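You operate a simulated robot arm through the tools that you are given. There is no shell and no other tool. Be economical: measure what you need, move in short steps, check, and stop when the job is done.

You run a simulated robot arm. Do the job below in one go: nothing can be reset, and whatever is moved stays where it is left.

Task
Open the serving counter: wind the awning to HALF, lock it, wipe up the brown stain and show OPEN.
Fine: the awning catch goes to FREE for winding and back to HOLD; wipe with the yellow pad and put it back; slide the wall sign's cover to show OPEN. Where these are worked on the way, their far stop is far enough and under half their travel is too little: awning catch. What is to be rubbed or washed off counts as gone when no trace of it is left.

The check looks at the end state, three seconds after you hand in, the way a careful person would. Anything else that was tipped, shoved, dropped, spilled or broken makes it a failure. Lids that push on must go on centred and level and be pressed home; caps that screw on are set level and turned clockwise until they are tight.

Robot
A 7-joint arm with a two-finger parallel gripper on a trunk, on a base that drives. Base frame: it is fixed to the floor where the robot stands at the start and does not move with it; the origin is under the middle of the robot, x ahead of it, y to its left, z up. Readings come in mm, rad, newtons and seconds.
With the tool pointing down near the work surface it reaches from about 100 to 560 mm from the robot's upright axis, wherever it stands. Its first joint turns from -2.897 to 2.897 rad. Places, roughly: awning catch [500, 0, 900]; awning wheel [600, 0, 900]; brown stain [600, 500, 800]; call button [600, 300, 900]; clear button [600, 300, 900]; letter dial [600, 200, 900]; right end of the serving counter [400, 0, 800]; sign slider [700, 400, 1300]; wiping pad [-1000, 1250, 500]. Payload 1.57 kg.
Tool frame: the origin (TCP) lies between the finger pads and is the grasp point; the fingertips stand 30 mm ahead of it; z points along the fingers, y is the line along which they close. Largest opening 80 mm; finger width 17, thickness 12; the body of the gripper, 40 by 82 mm, starts 80 mm behind the TCP.
Orientation is that of the tool frame in the base frame, as a unit quaternion [x, y, z, w]. With the fingers straight down and closing along the base's y, the tool's x points along the base's -x, its y along +y and its z along -z.

Tools
- The arm moves only by the tool servo_tool. Its arguments are lists of equal length, an entry for each row: "grip": the gripper command, from -1 (fully open) to 1 (shut), values between in proportion; "linear": the shift along the tool's x, y, z in units of 200 mm (1.0 is 200 mm), a list of three; "angular": the turn, a rotation vector about the tool's x, y, z in units of 90 degrees (1.0 is 90 degrees), a list of three. In form: {"grip": [grip, ...], "linear": [[tx, ty, tz], ...], "angular": [[wx, wy, wz], ...]}. A call has 1 to 10 rows; each row is the pose to reach, as a shift and turn from the pose commanded when the call began, along the tool's axes at that moment. A call with a number of a shift or a turn outside -1 to 1 is refused whole. Rows are played at 5 a second. More than 50 mm and 0.15 rad between two rows, or a gripper value outside its range, and nothing of the call is played. Where a pose cannot be reached the arm comes as near as it can. A force on the tool above 40 N (or 10 N above the force at the start of the call, whichever is more), or a blocked arm, ends the call early, and 0.2 s more pass. The fingers move at their own pace (about 72 mm/s each) and stop on an object; they squeeze with about 23 N. The grip force told is the motor's: it shows also when the fingers shut on nothing. Time passes only in rows, and 0.2 s behind the last, so rows that repeat a pose let the fingers close. The reply holds the time, the measured pose of the TCP, the force on the tool along the base axes, the opening and the grip force, in the units named above and with some noise, with the torque about the TCP (base axes, N m) and any sound that the robot's microphone picked up.
- Cameras (640 x 400 px; columns grow to the right, rows downward): "scene" is now at [8.2, 139.2, 1576.1]; the picture's right is [-0.00, -1.00, 0.00], its down [-0.54, 0.00, -0.84] and it looks along [0.84, -0.00, -0.54] (base axes); focal length 226 px, centre (320, 200). "wrist" rides on the gripper at [72, -7, -122] in the tool frame; the picture's right is [0.09, 1.00, 0.00], its down [-0.84, 0.08, -0.54] and it looks along [-0.54, 0.05, 0.84] (tool axes); focal length 238 px, centre (320, 200). There is no depth. A picture from a camera that has moved, and an enlarged one, comes with that camera's place and axes in the base frame and with its lens.
- snapshot(camera): a new picture of that camera. The clock stands still meanwhile.
- move_column(by): slides the trunk up (or, below 0, down) by that many mm; the arm and the scene camera ride with it, the base frame stays. It gives what a move gives, with no picture.
- roll_base(legs): drives the robot by 1 to 6 legs, each [ahead, left, turn to the left] in mm, mm and rad, along the robot's own axes; the way and the turn of a leg run together, so that a leg with both is an arc; at most 1500 mm and 3.142 rad a leg. The arm and the cameras ride along, it lands a little off, and it stops where it bumps. It gives what a move gives.
- pan_tilt(pan, tilt): turns the head with the scene camera to pan (to the left, within 1.501 rad either way) and tilt (down, from -0.506 to 1.204), counted from straight ahead of the robot. It gives what a move gives.
- inspect(camera, box): a new picture of the part [left, top, right, bottom] of that camera's present view, enlarged. The clock stands still meanwhile.
- finish_job(): hands the job in; it is judged then, once.

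Work in short steps. Places have to be worked out from the pictures, the camera data and where the tool is seen: move nearer, look again, correct. Check each grasp and each placing, and mend what went wrong. You have 120 turns and 82 pictures in all, those below and enlarged ones among them. Open the gripper and draw the arm clear of the work before you hand the job in, unless the task says otherwise; then end with one line.

The tools are called after "Call:" by a JSON object that holds its "op" and its "data". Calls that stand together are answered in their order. servo_tool: Moves the arm, as the interface text tells. Its arguments: {"type":"object","properties":{"grip":{"type":"array","items":{"type":"number"}},"linear":{"type":"array","items":{"type":"array","items":{"type":"number"}}},"angular":{"type":"array","items":{"type":"array","items":{"type":"number"}}}},"required":["grip","linear","angular"]} The other tools are called the same way: move_column (by) slides the trunk up or down; roll_base (legs) drives the base; pan_tilt (pan, tilt) turns the head that bears the scene camera; snapshot (camera) takes a picture; inspect (camera, box) takes an enlarged picture of a part of a camera's view; finish_job () hands the job in.

At the start:

```text
clock: 0.0
tool_pos: [351.1, 207.9, 1439.9]
tool_rot: [0.0, 1.0, 0.0, 0.0]
wrist_force: [0.1, 1.5, -1.4]
ft_torque: [0.03, 0.02, -0.02]
gripper_width: 80.3
grasp_force: 0.1
trunk travel left (down, up): [-375.0, 105.0]
robot x, y, heading: [-2.3, 3.5, -0.0]
head pan, tilt: [0.0, 0.569]
```

scene: 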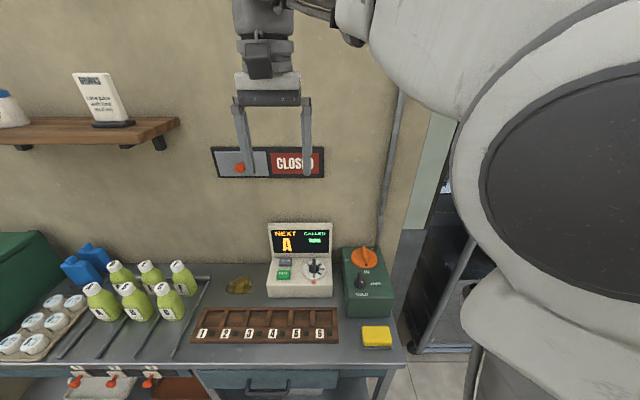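
wrist: 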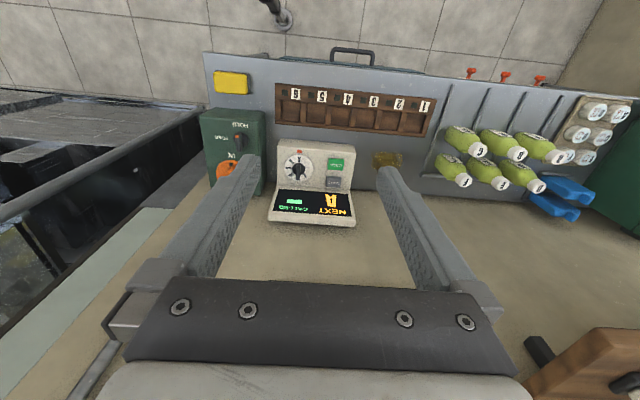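

I'll look closely at the green awning box, the yellow item and the sign first.

Call:
{"op": "inspect", "data": {"camera": "scene", "box": [320, 230, 420, 370]}}

Call:
{"op": "inspect", "data": {"camera": "scene", "box": [200, 130, 340, 310]}}

```text
2.86 times, centred on (370, 300) of scene
camera zoom: at [8.2, 139.2, 1576.1], right [0.0, -1.0, 0.0], down [-0.54, 0.0, -0.84], along [0.84, 0.0, -0.54], focal length 647 px, centre (177, -86)
```

zoom: 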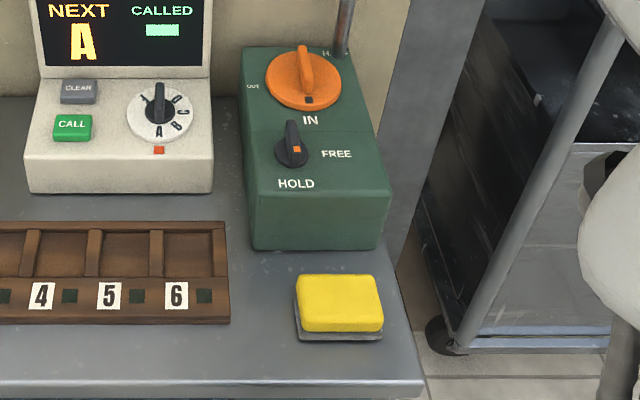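

```text
2.22 times, centred on (270, 220) of scene
camera zoom: at [8.2, 139.2, 1576.1], right [0.0, -1.0, 0.0], down [-0.54, 0.0, -0.84], along [0.84, 0.0, -0.54], focal length 503 px, centre (431, 156)
```

zoom: 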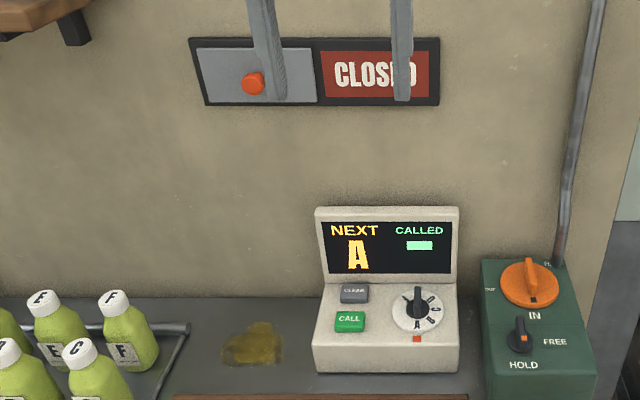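

The yellow pad on the right end of the counter is at about (374,-40), but the listed pad place is behind-left. I'll look there too.

Call:
{"op": "pan_tilt", "data": {"pan": 1.5, "tilt": 0.5}}

Call:
{"op": "snapshot", "data": {"camera": "scene"}}

```text
clock: 1.6
tool_pos: [349.9, 207.0, 1438.6]
tool_rot: [-0.001, 1.0, 0.0, 0.0]
wrist_force: [0.8, 0.0, -0.1]
ft_torque: [-0.02, -0.03, 0.01]
gripper_width: 79.9
grasp_force: 0.1
trunk travel left (down, up): [-375.0, 105.0]
robot x, y, heading: [0.5, 2.5, -0.003]
head pan, tilt: [1.499, 0.499]
```

```text
77 pictures are left
camera scene: at [-74.5, 229.9, 1582.5], right [1.0, -0.07, 0.0], down [-0.03, -0.48, -0.88], along [0.06, 0.88, -0.48], focal length 226 px, centre (320, 200)
```

scene: 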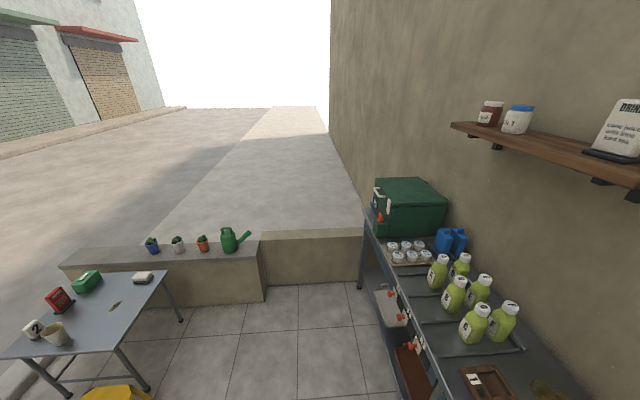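

There's a second table and something yellow low down; I'll tilt further down to see it.

Call:
{"op": "pan_tilt", "data": {"pan": 1.5, "tilt": 0.85}}

Call:
{"op": "snapshot", "data": {"camera": "scene"}}

Call:
{"op": "inspect", "data": {"camera": "scene", "box": [0, 120, 220, 300]}}

```text
clock: 2.4
tool_pos: [350.1, 206.9, 1439.6]
tool_rot: [-0.001, 1.0, -0.001, 0.0]
wrist_force: [-0.2, -0.1, -0.3]
ft_torque: [0.0, 0.01, 0.01]
gripper_width: 80.0
grasp_force: 0.1
trunk travel left (down, up): [-375.0, 105.0]
robot x, y, heading: [1.2, -1.0, 0.004]
head pan, tilt: [1.499, 0.85]
```

```text
76 pictures are left
camera scene: at [-75.5, 217.2, 1552.5], right [1.0, -0.07, 0.0], down [-0.05, -0.75, -0.66], along [0.05, 0.66, -0.75], focal length 226 px, centre (320, 200)
```

scene: 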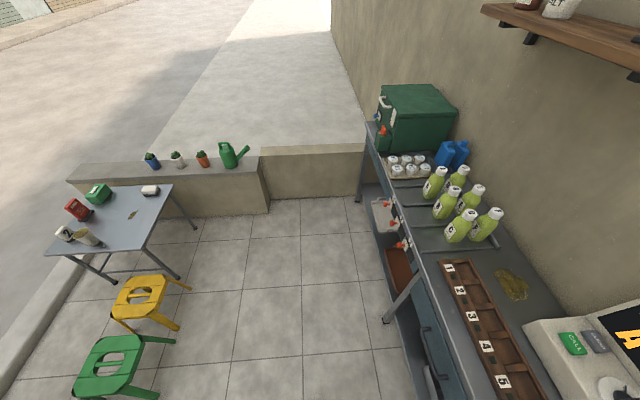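

```text
2.22 times, centred on (110, 210) of scene
camera zoom: at [-75.5, 217.2, 1552.5], right [1.0, -0.07, 0.0], down [-0.05, -0.75, -0.66], along [0.05, 0.66, -0.75], focal length 503 px, centre (787, 178)
```

zoom: 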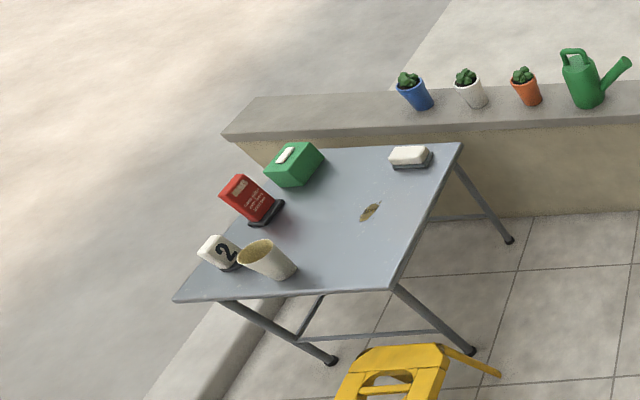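

The table's white pad and smudge are other things; the stain at about (580,462) on the counter and the yellow pad at the right end are mine. I'll turn the head back and bring the arm toward the awning box for a close view.

Call:
{"op": "pan_tilt", "data": {"pan": 0.0, "tilt": 0.75}}

Call:
{"op": "servo_tool", "data": {"grip": [-1, -1, -1, -1, -1, -1, -1, -1], "linear": [[0, -0.125, 0.125], [0, -0.25, 0.25], [0, -0.375, 0.375], [0, -0.5, 0.5], [0, -0.625, 0.625], [0, -0.75, 0.75], [0, -0.875, 0.875], [0, -1, 1]], "angular": [[0, 0, 0], [0, 0, 0], [0, 0, 0], [0, 0, 0], [0, 0, 0], [0, 0, 0], [0, 0, 0], [0, 0, 0]]}}

Call:
{"op": "snapshot", "data": {"camera": "wrist"}}

Call:
{"op": "snapshot", "data": {"camera": "scene"}}

```text
clock: 4.0
tool_pos: [350.8, 207.3, 1439.3]
tool_rot: [0.0, 1.0, -0.001, 0.0]
wrist_force: [0.0, 0.4, 0.2]
ft_torque: [0.01, -0.01, 0.01]
gripper_width: 79.8
grasp_force: 0.1
trunk travel left (down, up): [-375.0, 105.0]
robot x, y, heading: [0.6, 0.6, -0.002]
head pan, tilt: [0.0, 0.75]
```

```text
clock: 5.8
tool_pos: [351.3, 6.3, 1238.0]
tool_rot: [0.0, 1.0, 0.0, 0.0]
wrist_force: [0.9, 0.5, 0.6]
ft_torque: [0.05, 0.01, -0.02]
gripper_width: 80.2
grasp_force: 0.2
trunk travel left (down, up): [-375.0, 105.0]
robot x, y, heading: [2.1, -0.9, 0.006]
head pan, tilt: [0.0, 0.75]
```

```text
74 pictures are left
camera wrist: at [278.8, -1.2, 1361.0], right [-0.09, 1.0, 0.0], down [0.84, 0.08, 0.54], along [0.54, 0.05, -0.84], focal length 238 px, centre (320, 200)
```

wrist: 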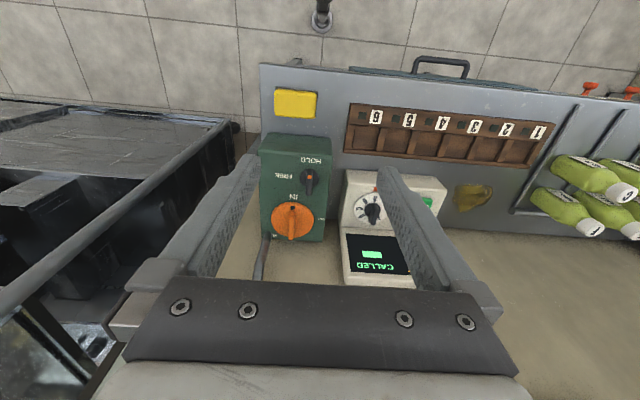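

```text
73 pictures are left
camera scene: at [1.8, 139.2, 1560.5], right [0.0, -1.0, 0.0], down [-0.68, 0.0, -0.73], along [0.73, 0.0, -0.68], focal length 226 px, centre (320, 200)
```

scene: 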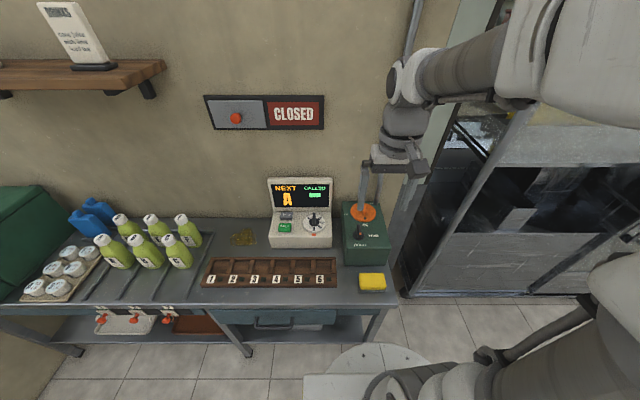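

Call:
{"op": "inspect", "data": {"camera": "wrist", "box": [250, 80, 350, 260]}}

Call:
{"op": "inspect", "data": {"camera": "scene", "box": [330, 190, 400, 300]}}

```text
2.22 times, centred on (300, 170) of wrist
camera zoom: at [278.8, -1.2, 1361.0], right [-0.09, 1.0, 0.0], down [0.84, 0.08, 0.54], along [0.54, 0.05, -0.84], focal length 530 px, centre (364, 267)
```

zoom: 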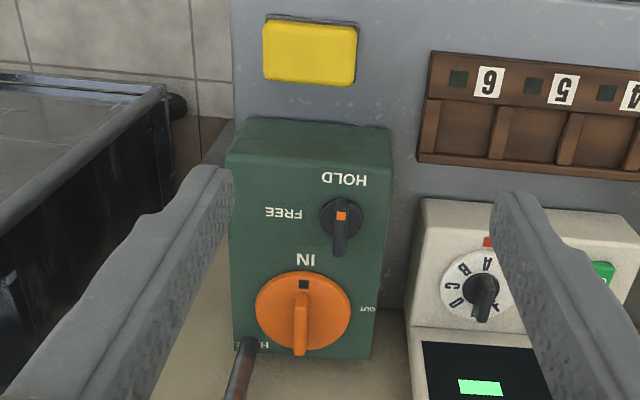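

```text
3.64 times, centred on (365, 245) of scene
camera zoom: at [1.8, 139.2, 1560.5], right [0.0, -1.0, 0.0], down [-0.68, 0.0, -0.73], along [0.73, 0.0, -0.68], focal length 823 px, centre (156, 36)
```

zoom: 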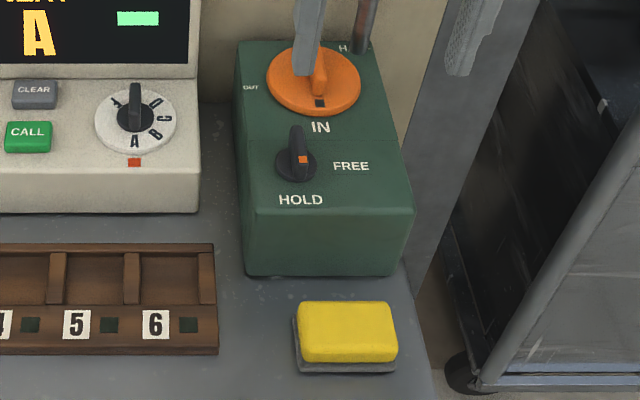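

Catch is near (518,-2,905), wheel near (618,-32,925) with ends IN front, HALF back-right, OUT left: a 135° counter-clockwise turn. I need to come nearer, so I check the base's clearance to the counter.

Call:
{"op": "pan_tilt", "data": {"pan": -0.1, "tilt": 1.2}}

Call:
{"op": "snapshot", "data": {"camera": "scene"}}

```text
clock: 6.7
tool_pos: [351.7, 6.6, 1239.6]
tool_rot: [-0.001, 1.0, 0.0, -0.001]
wrist_force: [0.5, 0.4, -0.3]
ft_torque: [0.03, 0.01, -0.03]
gripper_width: 79.9
grasp_force: 0.1
trunk travel left (down, up): [-375.0, 105.0]
robot x, y, heading: [0.8, -1.3, 0.006]
head pan, tilt: [-0.099, 1.201]
```

```text
70 pictures are left
camera scene: at [-25.4, 133.6, 1528.8], right [-0.1, -1.0, 0.0], down [-0.93, 0.09, -0.36], along [0.36, -0.04, -0.93], focal length 226 px, centre (320, 200)
```

scene: 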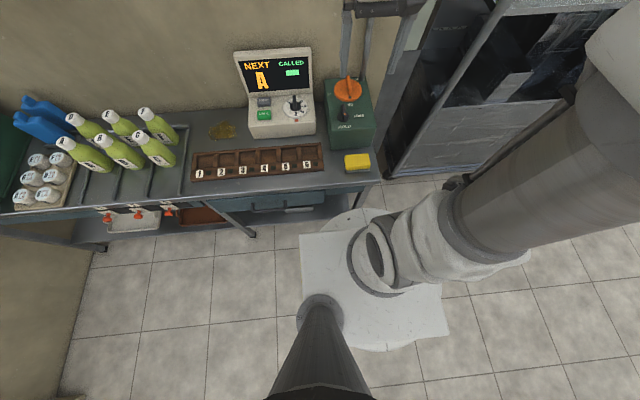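

The low base disc already fits beneath the counter's front edge, so a short forward roll should be fine; I'll go ahead 90 mm and check.

Call:
{"op": "roll_base", "data": {"legs": [[90, 0, 0]]}}

Call:
{"op": "snapshot", "data": {"camera": "scene"}}

Call:
{"op": "inspect", "data": {"camera": "wrist", "box": [230, 60, 350, 260]}}

```text
clock: 7.7
tool_pos: [371.9, 7.5, 1238.1]
tool_rot: [0.0, 1.0, 0.0, -0.001]
wrist_force: [0.1, 0.3, -0.5]
ft_torque: [-0.02, 0.02, -0.01]
gripper_width: 80.0
grasp_force: 0.0
trunk travel left (down, up): [-375.0, 105.0]
robot x, y, heading: [21.4, -2.6, -0.001]
head pan, tilt: [-0.099, 1.201]
stopped in leg 1: the robot was blocked; the commanded pose is now the measured one
```

```text
69 pictures are left
camera scene: at [-4.7, 133.6, 1528.8], right [-0.1, -1.0, 0.0], down [-0.93, 0.09, -0.36], along [0.36, -0.04, -0.93], focal length 226 px, centre (320, 200)
```

scene: 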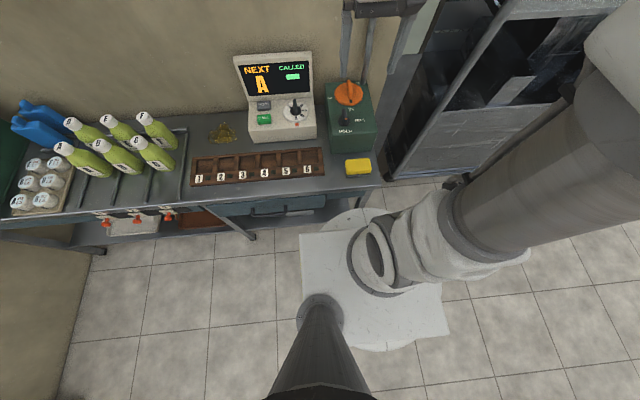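

```text
2.00 times, centred on (290, 160) of wrist
camera zoom: at [300.0, -0.7, 1360.5], right [-0.09, 1.0, 0.0], down [0.84, 0.08, 0.54], along [0.54, 0.05, -0.84], focal length 477 px, centre (380, 280)
```

zoom: 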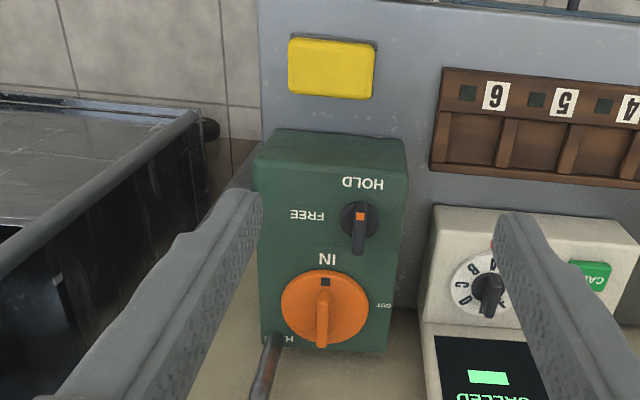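

The base stopped at x=21 (blocked, nothing disturbed visibly). I'll move the hand closer over the box to measure the panel.

Call:
{"op": "servo_tool", "data": {"grip": [-1, -1, -1, -1, -1], "linear": [[-0.13, 0, 0.11], [-0.26, 0, 0.22], [-0.38, 0, 0.33], [-0.51, 0, 0.44], [-0.64, 0, 0.55]], "angular": [[0, 0, 0], [0, 0, 0], [0, 0, 0], [0, 0, 0], [0, 0, 0]]}}

Call:
{"op": "snapshot", "data": {"camera": "wrist"}}

```text
clock: 8.9
tool_pos: [499.5, 7.1, 1128.9]
tool_rot: [0.0, 1.0, 0.0, -0.001]
wrist_force: [-0.1, 0.0, -0.5]
ft_torque: [-0.01, 0.0, 0.01]
gripper_width: 79.9
grasp_force: 0.1
trunk travel left (down, up): [-375.0, 105.0]
robot x, y, heading: [23.0, -1.7, -0.001]
head pan, tilt: [-0.099, 1.201]
```

```text
67 pictures are left
camera wrist: at [428.6, 0.0, 1251.6], right [-0.09, 1.0, 0.0], down [0.84, 0.08, 0.54], along [0.54, 0.05, -0.84], focal length 238 px, centre (320, 200)
```

wrist: 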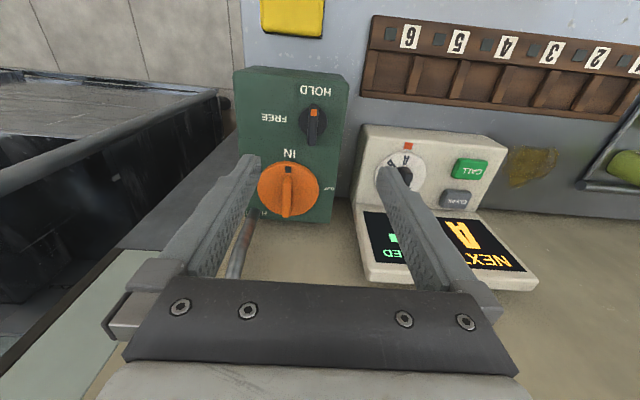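

Call:
{"op": "inspect", "data": {"camera": "wrist", "box": [220, 50, 370, 240]}}

```text
2.11 times, centred on (295, 145) of wrist
camera zoom: at [428.6, 0.0, 1251.6], right [-0.09, 1.0, 0.0], down [0.84, 0.08, 0.54], along [0.54, 0.05, -0.84], focal length 502 px, centre (373, 316)
```

zoom: 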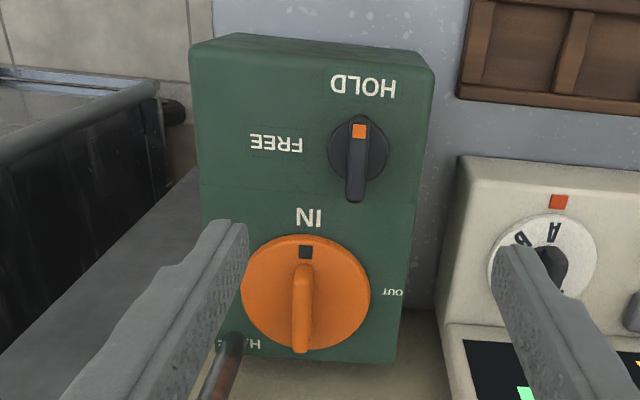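

Width measurements show the panel nearly flat at z≈880, with knobs on top: catch near (517,-2), bar front-back, FREE to the right (90° counter-clockwise). I'll lower over the catch with half-open fingers and look.

Call:
{"op": "servo_tool", "data": {"grip": [0, 0, 0, 0, 0], "linear": [[-0.02, -0.01, 0.2], [-0.04, -0.02, 0.4], [-0.06, -0.03, 0.55], [-0.08, -0.04, 0.7], [-0.09, -0.045, 0.8]], "angular": [[0, 0, 0], [0, 0, 0], [0, 0, 0], [0, 0, 0], [0, 0, 0]]}}

Call:
{"op": "snapshot", "data": {"camera": "wrist"}}

Call:
{"op": "pan_tilt", "data": {"pan": -0.1, "tilt": 0.85}}

Call:
{"op": "inspect", "data": {"camera": "scene", "box": [290, 120, 390, 220]}}

```text
clock: 10.1
tool_pos: [517.5, -2.4, 968.3]
tool_rot: [0.0, 1.0, 0.001, 0.0]
wrist_force: [-0.6, 0.2, 0.3]
ft_torque: [-0.03, 0.01, -0.01]
gripper_width: 39.9
grasp_force: 0.1
trunk travel left (down, up): [-375.0, 105.0]
robot x, y, heading: [21.8, -2.0, 0.002]
head pan, tilt: [-0.099, 1.201]
```

```text
65 pictures are left
camera wrist: at [444.5, -9.9, 1090.0], right [-0.09, 1.0, 0.0], down [0.84, 0.08, 0.54], along [0.54, 0.05, -0.84], focal length 238 px, centre (320, 200)
```

wrist: 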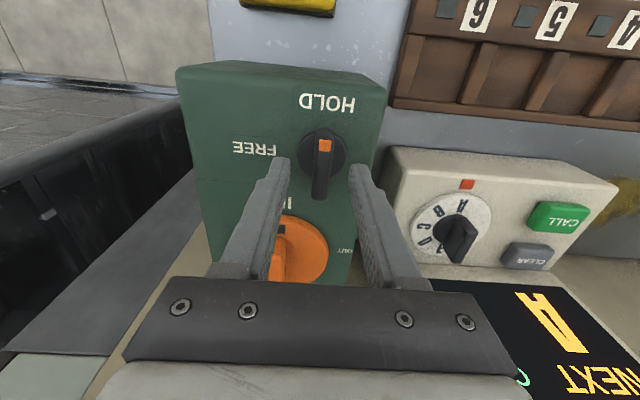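

```text
clock: 10.9
tool_pos: [516.3, -1.6, 968.8]
tool_rot: [0.001, 1.0, 0.0, -0.001]
wrist_force: [0.5, 0.3, -0.1]
ft_torque: [0.04, 0.0, -0.03]
gripper_width: 39.6
grasp_force: 0.1
trunk travel left (down, up): [-375.0, 105.0]
robot x, y, heading: [20.6, -2.0, 0.0]
head pan, tilt: [-0.099, 0.85]
```

```text
4.00 times, centred on (340, 170) of scene
camera zoom: at [17.0, 131.4, 1552.4], right [-0.1, -1.0, 0.0], down [-0.75, 0.07, -0.66], along [0.66, -0.07, -0.75], focal length 906 px, centre (240, 320)
```

zoom: 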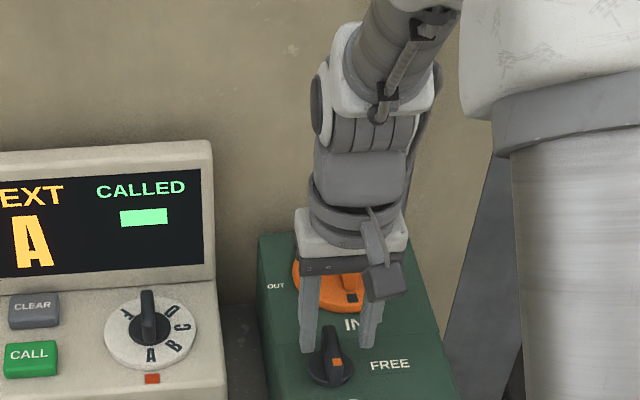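

Catch axis fixes to about (521,-1), disc top near z=900. I'll lower the fingertips to about z=906 and close on the bar.

Call:
{"op": "servo_tool", "data": {"grip": [0, 0, 0, 1, 1, 1, 1], "linear": [[-0.02, 0.0, 0.06], [-0.02, 0, 0.12], [-0.02, 0, 0.16], [-0.02, 0, 0.16], [-0.02, 0, 0.16], [-0.02, 0, 0.16], [-0.02, 0, 0.16]], "angular": [[0, 0, 0], [0, 0, 0], [0, 0, 0], [0, 0, 0], [0, 0, 0], [0, 0, 0], [0, 0, 0]]}}

Call:
{"op": "snapshot", "data": {"camera": "wrist"}}

```text
clock: 12.5
tool_pos: [521.6, -0.8, 937.2]
tool_rot: [-0.001, 1.0, 0.0, 0.001]
wrist_force: [4.6, 13.8, 15.6]
ft_torque: [0.14, 0.61, -0.03]
gripper_width: 12.9
grasp_force: 29.9
trunk travel left (down, up): [-375.0, 105.0]
robot x, y, heading: [19.0, 3.8, -0.002]
head pan, tilt: [-0.099, 0.85]
```

```text
63 pictures are left
camera wrist: at [448.9, -8.4, 1058.9], right [-0.09, 1.0, 0.0], down [0.84, 0.08, 0.54], along [0.54, 0.05, -0.84], focal length 238 px, centre (320, 200)
```

wrist: 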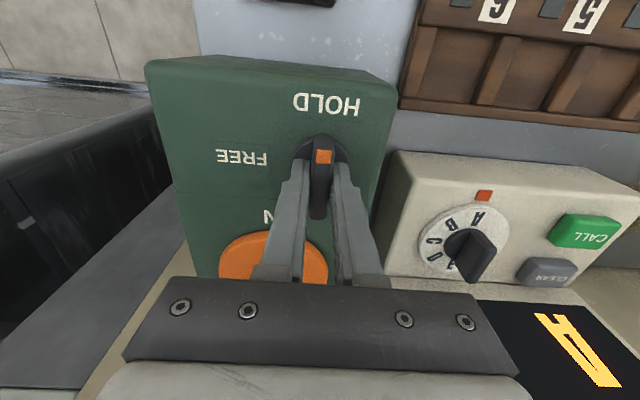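

Bar gripped (12.9 mm) with small side load; I'll ease 1.5 mm left and up, then turn counter-clockwise toward FREE.

Call:
{"op": "servo_tool", "data": {"grip": [1, 1, 1, 1, 1, 1, 1, 1, 1, 1], "linear": [[0, 0.008, -0.01], [0, 0.008, -0.01], [0, 0.008, -0.01], [0, 0.008, -0.01], [0, 0.008, -0.01], [0, 0.008, -0.01], [0, 0.008, -0.01], [0, 0.008, -0.01], [0, 0.008, -0.01], [0, 0.008, -0.01]], "angular": [[0, 0, 0], [0, 0, -0.09], [0, 0, -0.18], [0, 0, -0.27], [0, 0, -0.36], [0, 0, -0.45], [0, 0, -0.54], [0, 0, -0.63], [0, 0, -0.72], [0, 0, -0.81]]}}

Call:
{"op": "snapshot", "data": {"camera": "wrist"}}

```text
clock: 14.7
tool_pos: [520.5, 0.6, 937.0]
tool_rot: [-0.596, 0.803, 0.0, -0.002]
wrist_force: [-3.2, 11.2, -10.1]
ft_torque: [-0.08, -0.8, 0.02]
gripper_width: 13.1
grasp_force: 29.6
trunk travel left (down, up): [-375.0, 105.0]
robot x, y, heading: [16.4, -2.3, 0.002]
head pan, tilt: [-0.099, 0.85]
```

```text
62 pictures are left
camera wrist: at [506.2, -71.5, 1059.1], right [-0.98, 0.2, 0.0], down [0.17, 0.82, 0.54], along [0.11, 0.53, -0.84], focal length 238 px, centre (320, 200)
```

wrist: 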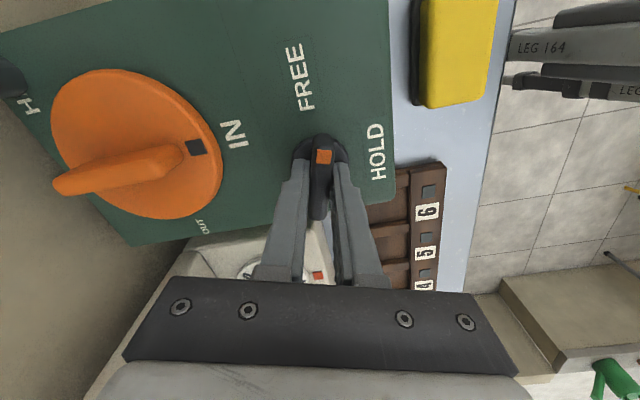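

Pointer has followed about 73°; I'll turn on to the FREE stop.

Call:
{"op": "servo_tool", "data": {"grip": [1, 1, 1, 1], "linear": [[0, 0, 0], [0, 0, 0], [0, 0, 0], [0, 0, 0]], "angular": [[0, 0, -0.09], [0, 0, -0.18], [0, 0, -0.23], [0, 0, -0.23]]}}

Call:
{"op": "snapshot", "data": {"camera": "wrist"}}

```text
clock: 15.7
tool_pos: [520.6, -0.2, 938.0]
tool_rot: [0.729, -0.685, -0.001, 0.001]
wrist_force: [-7.6, 8.9, -13.4]
ft_torque: [0.2, -0.65, -0.59]
gripper_width: 13.8
grasp_force: 30.4
trunk travel left (down, up): [-375.0, 105.0]
robot x, y, heading: [21.4, -0.3, -0.002]
head pan, tilt: [-0.099, 0.85]
```

```text
61 pictures are left
camera wrist: at [531.8, -72.4, 1059.4], right [-0.99, -0.15, 0.0], down [-0.13, 0.83, 0.54], along [-0.09, 0.53, -0.84], focal length 238 px, centre (320, 200)
```

wrist: 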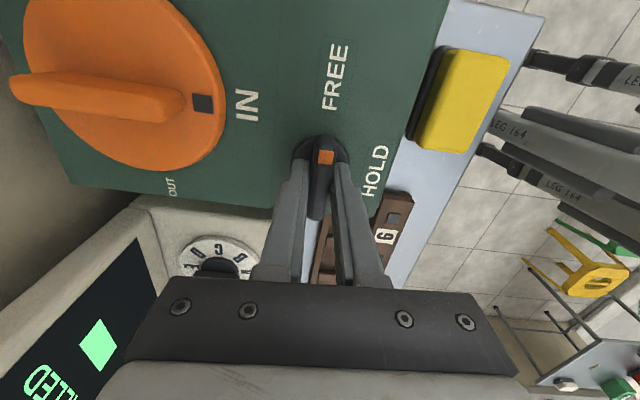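

The catch is at its FREE stop (93°, reaction torque). I'll release, lift and turn the hand back.

Call:
{"op": "servo_tool", "data": {"grip": [0, 0, 0, 0, 0, 0], "linear": [[0, 0, 0], [0, 0, 0], [0, 0, -0.1], [0, 0, -0.2], [0, 0, -0.35], [0, 0, -0.5]], "angular": [[0, 0, 0], [0, 0, 0], [0, 0, 0], [0, 0, 0], [0, 0, 0], [0, 0, 0]]}}

Call:
{"op": "servo_tool", "data": {"grip": [-1, -1, -1, -1, -1, -1, -1, -1, -1, -1], "linear": [[0, 0, 0], [0, 0, 0], [0, 0, 0], [0, 0, 0], [0, 0, 0], [0, 0, 0], [0, 0, 0], [0, 0, 0], [0, 0, 0], [0, 0, 0]], "angular": [[0, 0, 0.095], [0, 0, 0.19], [0, 0, 0.285], [0, 0, 0.38], [0, 0, 0.475], [0, 0, 0.57], [0, 0, 0.665], [0, 0, 0.76], [0, 0, 0.855], [0, 0, 0.95]]}}

Call:
{"op": "servo_tool", "data": {"grip": [-1, -1, -1], "linear": [[-0.1, 0, 0], [-0.2, 0, 0], [-0.25, -0.1, 0]], "angular": [[0, 0, 0.045], [0, 0, 0.09], [0, 0, 0.09]]}}

Call:
{"op": "snapshot", "data": {"camera": "wrist"}}

```text
clock: 17.1
tool_pos: [521.4, -1.0, 1038.5]
tool_rot: [0.728, -0.685, -0.001, 0.0]
wrist_force: [0.9, -0.9, -0.5]
ft_torque: [-0.01, -0.02, 0.02]
gripper_width: 39.8
grasp_force: 0.0
trunk travel left (down, up): [-375.0, 105.0]
robot x, y, heading: [16.6, 3.3, 0.0]
head pan, tilt: [-0.099, 0.85]
```

```text
clock: 19.3
tool_pos: [522.9, -0.0, 1038.3]
tool_rot: [-0.069, 0.998, 0.0, -0.001]
wrist_force: [-0.8, 0.3, 0.2]
ft_torque: [0.0, 0.01, 0.03]
gripper_width: 80.0
grasp_force: 0.2
trunk travel left (down, up): [-375.0, 105.0]
robot x, y, heading: [20.5, 2.1, 0.0]
head pan, tilt: [-0.099, 0.85]
```

```text
clock: 20.1
tool_pos: [572.8, -13.9, 1037.2]
tool_rot: [0.001, 1.0, 0.0, -0.001]
wrist_force: [0.7, 0.8, 0.4]
ft_torque: [-0.03, 0.02, -0.01]
gripper_width: 80.0
grasp_force: 0.0
trunk travel left (down, up): [-375.0, 105.0]
robot x, y, heading: [23.3, -1.6, -0.001]
head pan, tilt: [-0.099, 0.85]
```

```text
60 pictures are left
camera wrist: at [502.1, -20.8, 1159.8], right [-0.09, 1.0, 0.0], down [0.84, 0.08, 0.54], along [0.54, 0.05, -0.84], focal length 238 px, centre (320, 200)
```

wrist: 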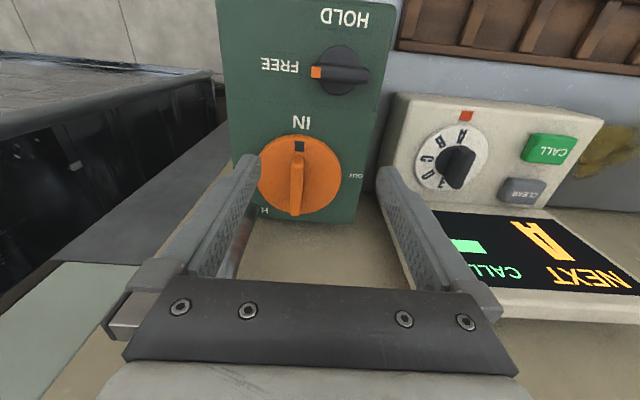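

Catch pointer is at FREE. Wheel axis works out to about (620,-33), disc top z≈925, bar spanning x 595–658. I'll move above it with half-open fingers and test the reach.

Call:
{"op": "servo_tool", "data": {"grip": [-0.3, -0.3, -0.3, -0.3], "linear": [[-0.12, -0.05, 0.03], [-0.236, -0.095, 0.06], [-0.236, -0.095, 0.15], [-0.236, -0.095, 0.2]], "angular": [[0, 0, 0], [0, 0, 0], [0, 0, 0], [0, 0, 0]]}}

Call:
{"op": "snapshot", "data": {"camera": "wrist"}}

```text
clock: 21.1
tool_pos: [621.0, -31.9, 997.4]
tool_rot: [0.0, 1.0, 0.0, -0.001]
wrist_force: [0.8, 0.0, 0.2]
ft_torque: [0.01, -0.02, 0.02]
gripper_width: 51.9
grasp_force: 0.2
trunk travel left (down, up): [-375.0, 105.0]
robot x, y, heading: [22.2, -2.7, -0.004]
head pan, tilt: [-0.099, 0.85]
```

```text
59 pictures are left
camera wrist: at [549.2, -40.4, 1119.2], right [-0.09, 1.0, 0.0], down [0.84, 0.08, 0.54], along [0.54, 0.05, -0.84], focal length 238 px, centre (320, 200)
```

wrist: 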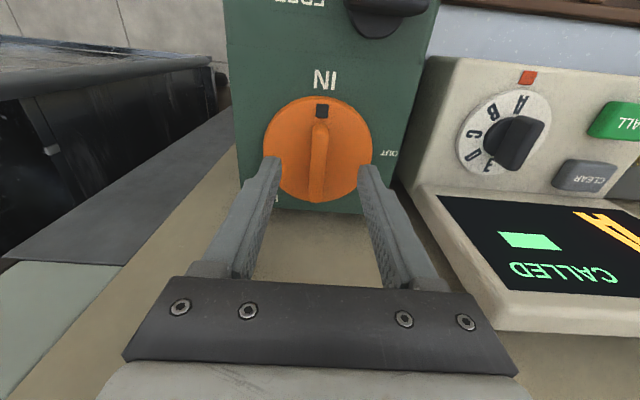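

Reach is good. Wheel centre about (622,-35). I'll descend to TCP z≈960 and close on the bar.

Call:
{"op": "servo_tool", "data": {"grip": [-0.3, -0.3, -0.3, 1, 1, 1, 1], "linear": [[-0.005, -0.014, 0.07], [-0.005, -0.014, 0.14], [-0.005, -0.014, 0.185], [-0.005, -0.014, 0.185], [-0.005, -0.014, 0.185], [-0.005, -0.014, 0.185], [-0.005, -0.014, 0.185]], "angular": [[0, 0, 0], [0, 0, 0], [0, 0, 0], [0, 0, 0], [0, 0, 0], [0, 0, 0], [0, 0, 0]]}}

Call:
{"op": "snapshot", "data": {"camera": "wrist"}}

```text
clock: 22.7
tool_pos: [623.3, -32.4, 961.0]
tool_rot: [-0.001, 1.0, 0.0, -0.001]
wrist_force: [-0.3, 7.2, -1.5]
ft_torque: [0.18, -0.57, 0.08]
gripper_width: 12.9
grasp_force: 30.1
trunk travel left (down, up): [-375.0, 105.0]
robot x, y, heading: [18.3, -1.8, -0.006]
head pan, tilt: [-0.099, 0.85]
```

```text
58 pictures are left
camera wrist: at [550.1, -41.4, 1083.2], right [-0.09, 1.0, 0.0], down [0.84, 0.08, 0.54], along [0.54, 0.05, -0.84], focal length 238 px, centre (320, 200)
```

wrist: 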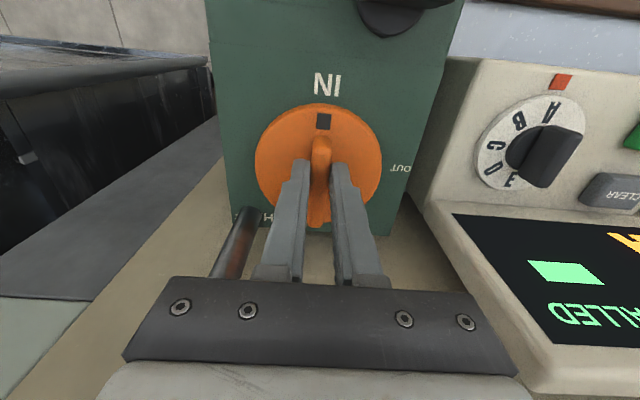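

Gripped the bar. I'll shift 2 mm left to centre and turn counter-clockwise in stages.

Call:
{"op": "servo_tool", "data": {"grip": [1, 1, 1, 1, 1, 1], "linear": [[0, 0.01, 0], [0, 0.01, 0], [0, 0.01, 0], [0, 0.01, 0], [0, 0.01, 0], [0, 0.01, 0]], "angular": [[0, 0, 0], [0, 0, -0.09], [0, 0, -0.18], [0, 0, -0.27], [0, 0, -0.36], [0, 0, -0.36]]}}

Call:
{"op": "snapshot", "data": {"camera": "wrist"}}

```text
clock: 24.1
tool_pos: [624.4, -40.4, 961.0]
tool_rot: [-0.277, 0.961, -0.003, 0.0]
wrist_force: [12.9, -29.8, -2.2]
ft_torque: [-0.56, 0.03, -0.39]
gripper_width: 12.8
grasp_force: 30.0
trunk travel left (down, up): [-375.0, 105.0]
robot x, y, heading: [20.0, 3.1, -0.002]
head pan, tilt: [-0.099, 0.85]
```

```text
57 pictures are left
camera wrist: at [566.4, -84.7, 1083.4], right [-0.61, 0.79, 0.0], down [0.67, 0.51, 0.54], along [0.43, 0.33, -0.84], focal length 238 px, centre (320, 200)
```

wrist: 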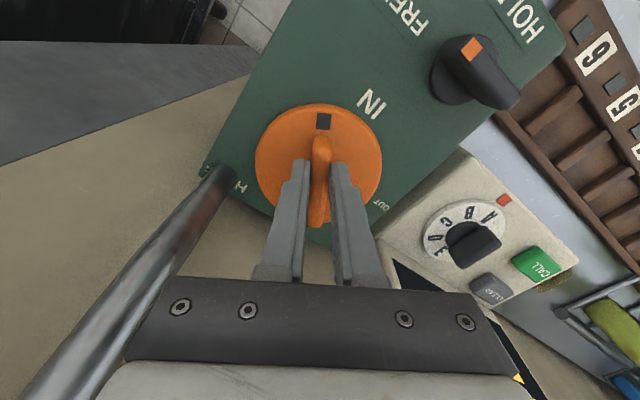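

The reaction shows the true wheel axis is about 15 mm further back, near (638,-32); the wheel followed 32°. I'll open slightly, recentre there and regrip.

Call:
{"op": "servo_tool", "data": {"grip": [0.2, 0.2, 0.2, 0.2, 1, 1, 1], "linear": [[0, 0, 0], [0, 0, 0], [-0.066, -0.036, 0], [-0.066, -0.036, 0], [-0.066, -0.036, 0], [-0.066, -0.036, 0], [-0.066, -0.036, 0]], "angular": [[0, 0, 0], [0, 0, 0], [0, 0, 0], [0, 0, 0], [0, 0, 0], [0, 0, 0], [0, 0, 0]]}}

Call:
{"op": "snapshot", "data": {"camera": "wrist"}}

```text
clock: 25.7
tool_pos: [638.4, -32.7, 961.1]
tool_rot: [-0.28, 0.96, -0.001, -0.001]
wrist_force: [3.7, -0.9, 0.1]
ft_torque: [-0.15, 0.0, -0.02]
gripper_width: 12.8
grasp_force: 30.2
trunk travel left (down, up): [-375.0, 105.0]
robot x, y, heading: [19.0, 1.0, -0.002]
head pan, tilt: [-0.099, 0.85]
```

```text
56 pictures are left
camera wrist: at [580.7, -77.0, 1083.5], right [-0.61, 0.79, 0.0], down [0.67, 0.51, 0.54], along [0.43, 0.33, -0.84], focal length 238 px, centre (320, 200)
```

wrist: 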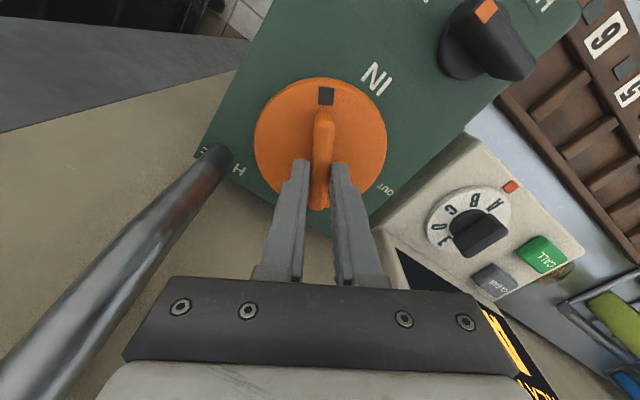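

Forces near zero, so the grip is centred. I'll turn another ~57° (camera stays clear of the pipe at about (700,-97)).

Call:
{"op": "servo_tool", "data": {"grip": [1, 1, 1, 1, 1, 1, 1, 1], "linear": [[0, 0, 0], [0, 0, 0], [0, 0, 0], [0, 0, 0], [0, 0, 0], [0, 0, 0], [0, 0, 0], [0, 0, 0]], "angular": [[0, 0, -0.09], [0, 0, -0.18], [0, 0, -0.27], [0, 0, -0.36], [0, 0, -0.45], [0, 0, -0.54], [0, 0, -0.63], [0, 0, -0.63]]}}

Call:
{"op": "snapshot", "data": {"camera": "wrist"}}

```text
clock: 27.5
tool_pos: [633.4, -30.3, 961.9]
tool_rot: [-0.703, 0.711, 0.001, -0.002]
wrist_force: [-6.1, 8.6, 4.6]
ft_torque: [-0.18, 0.07, -0.02]
gripper_width: 12.8
grasp_force: 29.8
trunk travel left (down, up): [-375.0, 105.0]
robot x, y, heading: [17.2, 2.5, -0.003]
head pan, tilt: [-0.099, 0.85]
```

```text
55 pictures are left
camera wrist: at [641.3, -103.5, 1083.4], right [-1.0, -0.08, 0.0], down [-0.07, 0.84, 0.54], along [-0.05, 0.54, -0.84], focal length 238 px, centre (320, 200)
```

wrist: 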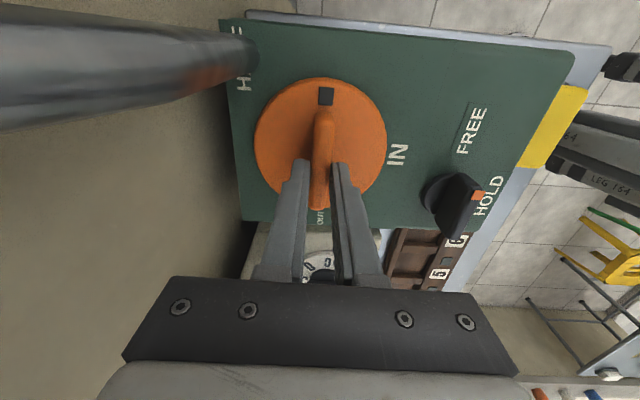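

The catch seems to have moved off FREE; I'll zoom to see.

Call:
{"op": "inspect", "data": {"camera": "wrist", "box": [220, 20, 560, 240]}}

Call:
{"op": "inspect", "data": {"camera": "scene", "box": [290, 120, 390, 240]}}

```text
1.82 times, centred on (390, 130) of wrist
camera zoom: at [641.3, -103.5, 1083.4], right [-1.0, -0.08, 0.0], down [-0.07, 0.84, 0.54], along [-0.05, 0.54, -0.84], focal length 433 px, centre (193, 327)
```

zoom: 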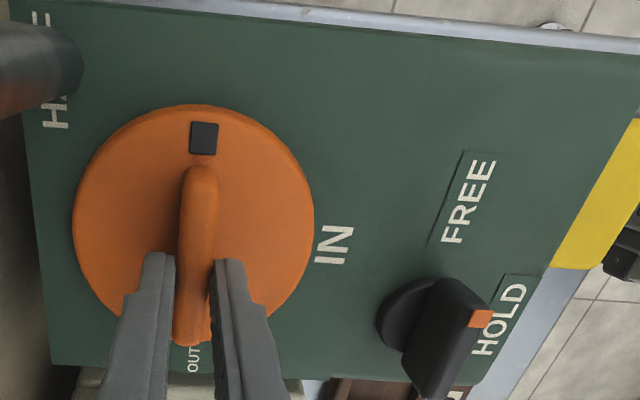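

```text
3.33 times, centred on (340, 180) of scene
camera zoom: at [16.0, 132.3, 1552.4], right [-0.1, -1.0, 0.0], down [-0.75, 0.07, -0.66], along [0.66, -0.07, -0.75], focal length 754 px, centre (253, 267)
```

zoom: 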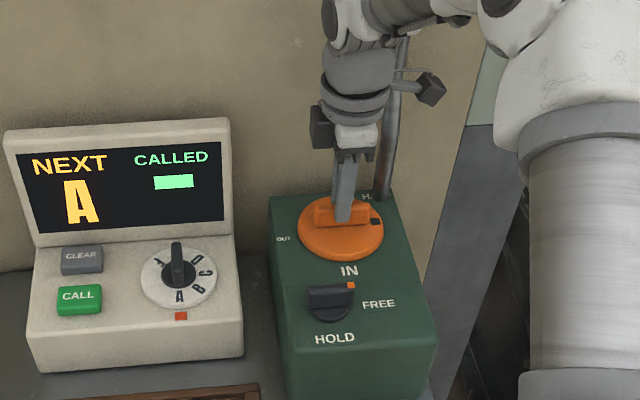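

From the scene view the catch is still at FREE (bar along the panel's y direction); wheel is at 90° and its axis refines to (633.5,-35.7). To avoid the pipe I'll release, lift and turn the hand half round the other way.

Call:
{"op": "servo_tool", "data": {"grip": [0, 0, 0, 0, 0], "linear": [[0, 0, 0], [0, 0, 0], [0, 0, -0.1], [0, 0, -0.2], [0, 0, -0.3]], "angular": [[0, 0, 0], [0, 0, 0], [0, 0, 0], [0, 0, 0], [0, 0, 0]]}}

Call:
{"op": "servo_tool", "data": {"grip": [0, 0, 0, 0, 0, 0, 0, 0, 0, 0], "linear": [[0, 0, 0], [0, 0, 0], [0, 0, 0], [0, 0, 0], [0, 0, 0], [0, 0, 0], [0, 0, 0], [0, 0, 0], [0, 0, 0], [0, 0, 0]], "angular": [[0, 0, 0.095], [0, 0, 0.19], [0, 0, 0.285], [0, 0, 0.38], [0, 0, 0.475], [0, 0, 0.57], [0, 0, 0.665], [0, 0, 0.76], [0, 0, 0.855], [0, 0, 0.95]]}}

Call:
{"op": "servo_tool", "data": {"grip": [0, 0, 0, 0, 0, 0, 0, 0, 0, 0], "linear": [[0, 0, 0], [0, 0, 0], [0, 0, 0], [0, 0, 0], [0, 0, 0], [0, 0, 0], [0, 0, 0], [0, 0, 0], [0, 0, 0], [0, 0, 0]], "angular": [[0, 0, 0.095], [0, 0, 0.19], [0, 0, 0.285], [0, 0, 0.38], [0, 0, 0.475], [0, 0, 0.57], [0, 0, 0.665], [0, 0, 0.76], [0, 0, 0.855], [0, 0, 0.95]]}}

Call:
{"op": "snapshot", "data": {"camera": "wrist"}}

```text
clock: 28.7
tool_pos: [636.3, -31.8, 1022.1]
tool_rot: [-0.702, 0.712, 0.001, -0.001]
wrist_force: [-0.1, -0.5, -0.4]
ft_torque: [0.02, -0.02, 0.03]
gripper_width: 40.1
grasp_force: 0.0
trunk travel left (down, up): [-375.0, 105.0]
robot x, y, heading: [20.1, -0.5, -0.004]
head pan, tilt: [-0.099, 0.85]
```

```text
clock: 30.9
tool_pos: [637.0, -32.7, 1021.6]
tool_rot: [-0.031, 1.0, 0.0, -0.001]
wrist_force: [0.4, 0.2, -0.6]
ft_torque: [-0.05, 0.02, -0.02]
gripper_width: 40.1
grasp_force: 0.1
trunk travel left (down, up): [-375.0, 105.0]
robot x, y, heading: [20.0, -0.9, 0.002]
head pan, tilt: [-0.099, 0.85]
```

```text
clock: 33.1
tool_pos: [637.5, -31.6, 1021.3]
tool_rot: [0.656, 0.755, -0.001, -0.001]
wrist_force: [0.0, -0.9, 0.3]
ft_torque: [-0.04, 0.01, 0.01]
gripper_width: 40.3
grasp_force: 0.0
trunk travel left (down, up): [-375.0, 105.0]
robot x, y, heading: [17.9, 2.9, -0.0]
head pan, tilt: [-0.099, 0.85]
```

```text
52 pictures are left
camera wrist: at [620.1, 37.3, 1143.0], right [0.97, 0.23, 0.0], down [0.19, -0.82, 0.54], along [0.12, -0.53, -0.84], focal length 238 px, centre (320, 200)
```

wrist: 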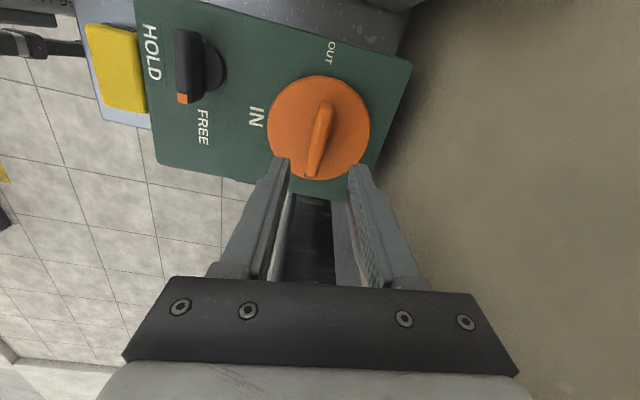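

Aligning to the bar (8.7° more), centring on (633.5,-35.7), lowering and gripping.

Call:
{"op": "servo_tool", "data": {"grip": [0, 0, 0, 0, 1, 1, 1, 1], "linear": [[-0.015, -0.02, 0.0], [-0.015, -0.02, 0.1], [-0.015, -0.02, 0.2], [-0.015, -0.02, 0.3], [-0.015, -0.02, 0.3], [-0.015, -0.02, 0.3], [-0.015, -0.02, 0.3], [-0.015, -0.02, 0.3]], "angular": [[0, 0, 0.09], [0, 0, 0.097], [0, 0, 0.097], [0, 0, 0.097], [0, 0, 0.097], [0, 0, 0.097], [0, 0, 0.097], [0, 0, 0.097]]}}

Call:
{"op": "snapshot", "data": {"camera": "wrist"}}

```text
clock: 34.9
tool_pos: [634.8, -34.2, 961.2]
tool_rot: [0.71, 0.704, 0.001, 0.001]
wrist_force: [21.6, -1.0, -1.4]
ft_torque: [0.21, -0.46, 0.0]
gripper_width: 12.8
grasp_force: 29.9
trunk travel left (down, up): [-375.0, 105.0]
robot x, y, heading: [17.9, 0.3, -0.004]
head pan, tilt: [-0.099, 0.85]
```

```text
51 pictures are left
camera wrist: at [628.8, 36.4, 1083.1], right [1.0, 0.08, 0.0], down [0.07, -0.84, 0.54], along [0.05, -0.54, -0.84], focal length 238 px, centre (320, 200)
```

wrist: 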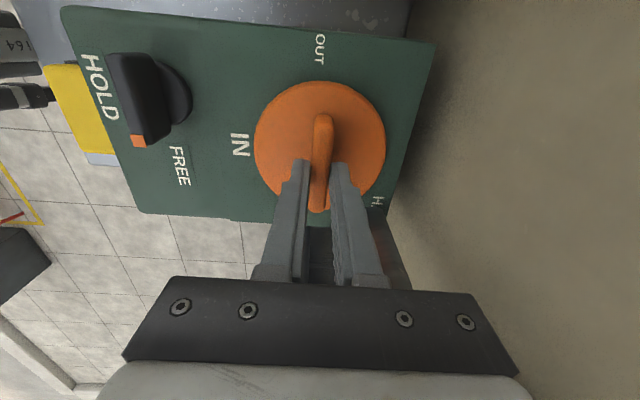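

Gripped; turning the remaining ~45° with a 1.5 mm centring shift.

Call:
{"op": "servo_tool", "data": {"grip": [1, 1, 1, 1, 1, 1, 1], "linear": [[0, 0.008, 0], [0, 0.008, 0], [0, 0.008, 0], [0, 0.008, 0], [0, 0.008, 0], [0, 0.008, 0], [0, 0.008, 0]], "angular": [[0, 0, -0.09], [0, 0, -0.18], [0, 0, -0.27], [0, 0, -0.36], [0, 0, -0.45], [0, 0, -0.5], [0, 0, -0.5]]}}

Call:
{"op": "snapshot", "data": {"camera": "wrist"}}

Call:
{"op": "inspect", "data": {"camera": "scene", "box": [310, 160, 370, 240]}}

```text
clock: 36.5
tool_pos: [636.5, -34.2, 961.1]
tool_rot: [0.386, 0.922, -0.001, 0.0]
wrist_force: [16.9, 5.9, 9.6]
ft_torque: [0.64, 0.04, -0.04]
gripper_width: 13.0
grasp_force: 29.9
trunk travel left (down, up): [-375.0, 105.0]
robot x, y, heading: [18.4, 1.6, -0.003]
head pan, tilt: [-0.099, 0.85]
```

```text
50 pictures are left
camera wrist: at [580.7, 11.2, 1083.2], right [0.65, 0.76, 0.0], down [0.64, -0.54, 0.54], along [0.41, -0.35, -0.84], focal length 238 px, centre (320, 200)
```

wrist: 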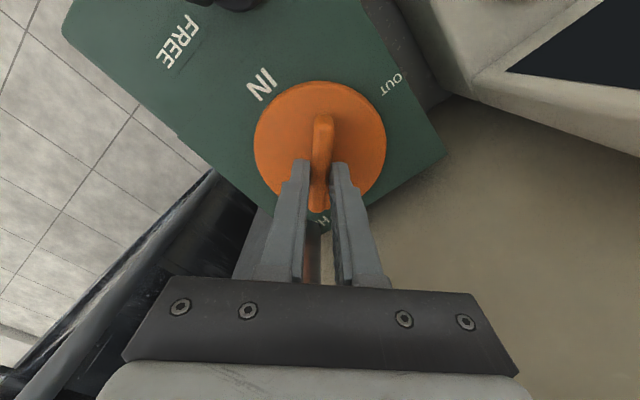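

```text
5.00 times, centred on (340, 200) of scene
camera zoom: at [17.6, 132.0, 1552.5], right [-0.1, -1.0, 0.0], down [-0.75, 0.07, -0.66], along [0.66, -0.07, -0.75], focal length 1132 px, centre (220, 200)
```

zoom: 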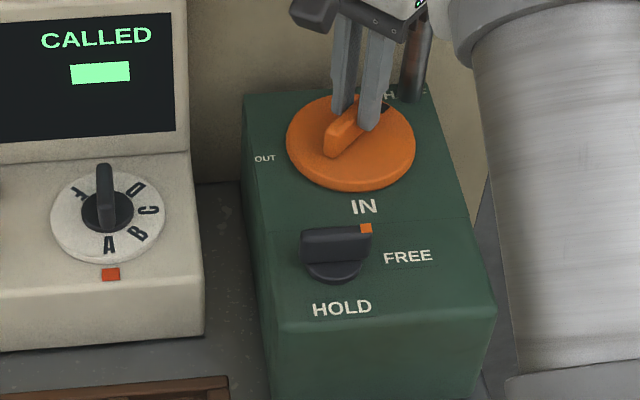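

Mark is at HALF (134.6° total). I'll release, lift and go back toward the catch orientation.

Call:
{"op": "servo_tool", "data": {"grip": [0, 0, 0, 0, 0], "linear": [[0, 0, 0], [0, 0, 0], [0, 0, -0.1], [0, 0, -0.2], [0, 0, -0.35]], "angular": [[0, 0, 0], [0, 0, 0], [0, 0, 0], [0, 0, 0], [0, 0, 0]]}}

Call:
{"op": "servo_tool", "data": {"grip": [0, 0, 0, 0, 0], "linear": [[0.05, -0.05, 0], [0.1, -0.1, 0], [0.15, -0.15, 0], [0.2, -0.2, 0], [0.25, -0.25, 0]], "angular": [[0, 0, -0.095], [0, 0, -0.19], [0, 0, -0.285], [0, 0, -0.38], [0, 0, -0.47]]}}

Call:
{"op": "snapshot", "data": {"camera": "wrist"}}

```text
clock: 37.7
tool_pos: [635.0, -34.7, 1031.2]
tool_rot: [0.387, 0.922, -0.001, -0.001]
wrist_force: [0.3, -0.3, -0.6]
ft_torque: [-0.04, 0.02, -0.03]
gripper_width: 40.0
grasp_force: 0.0
trunk travel left (down, up): [-375.0, 105.0]
robot x, y, heading: [21.9, -0.6, 0.002]
head pan, tilt: [-0.099, 0.85]
```

```text
clock: 38.9
tool_pos: [564.0, -35.3, 1032.2]
tool_rot: [0.028, 1.0, 0.0, -0.001]
wrist_force: [-0.4, 0.0, 0.2]
ft_torque: [0.04, 0.02, 0.01]
gripper_width: 39.8
grasp_force: 0.1
trunk travel left (down, up): [-375.0, 105.0]
robot x, y, heading: [22.2, -0.3, -0.005]
head pan, tilt: [-0.099, 0.85]
```

```text
48 pictures are left
camera wrist: at [491.6, -37.8, 1153.8], right [-0.04, 1.0, 0.0], down [0.84, 0.03, 0.54], along [0.54, 0.02, -0.84], focal length 238 px, centre (320, 200)
```

wrist: 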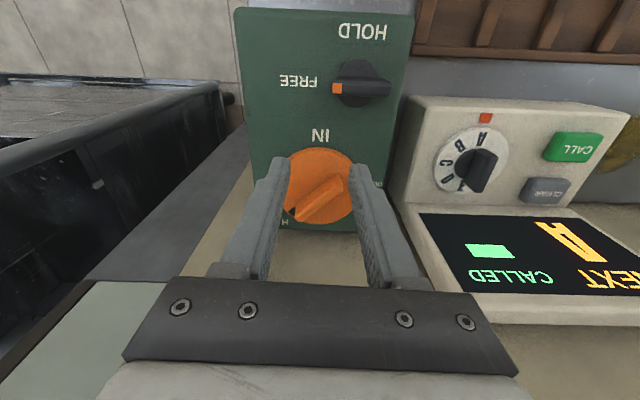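

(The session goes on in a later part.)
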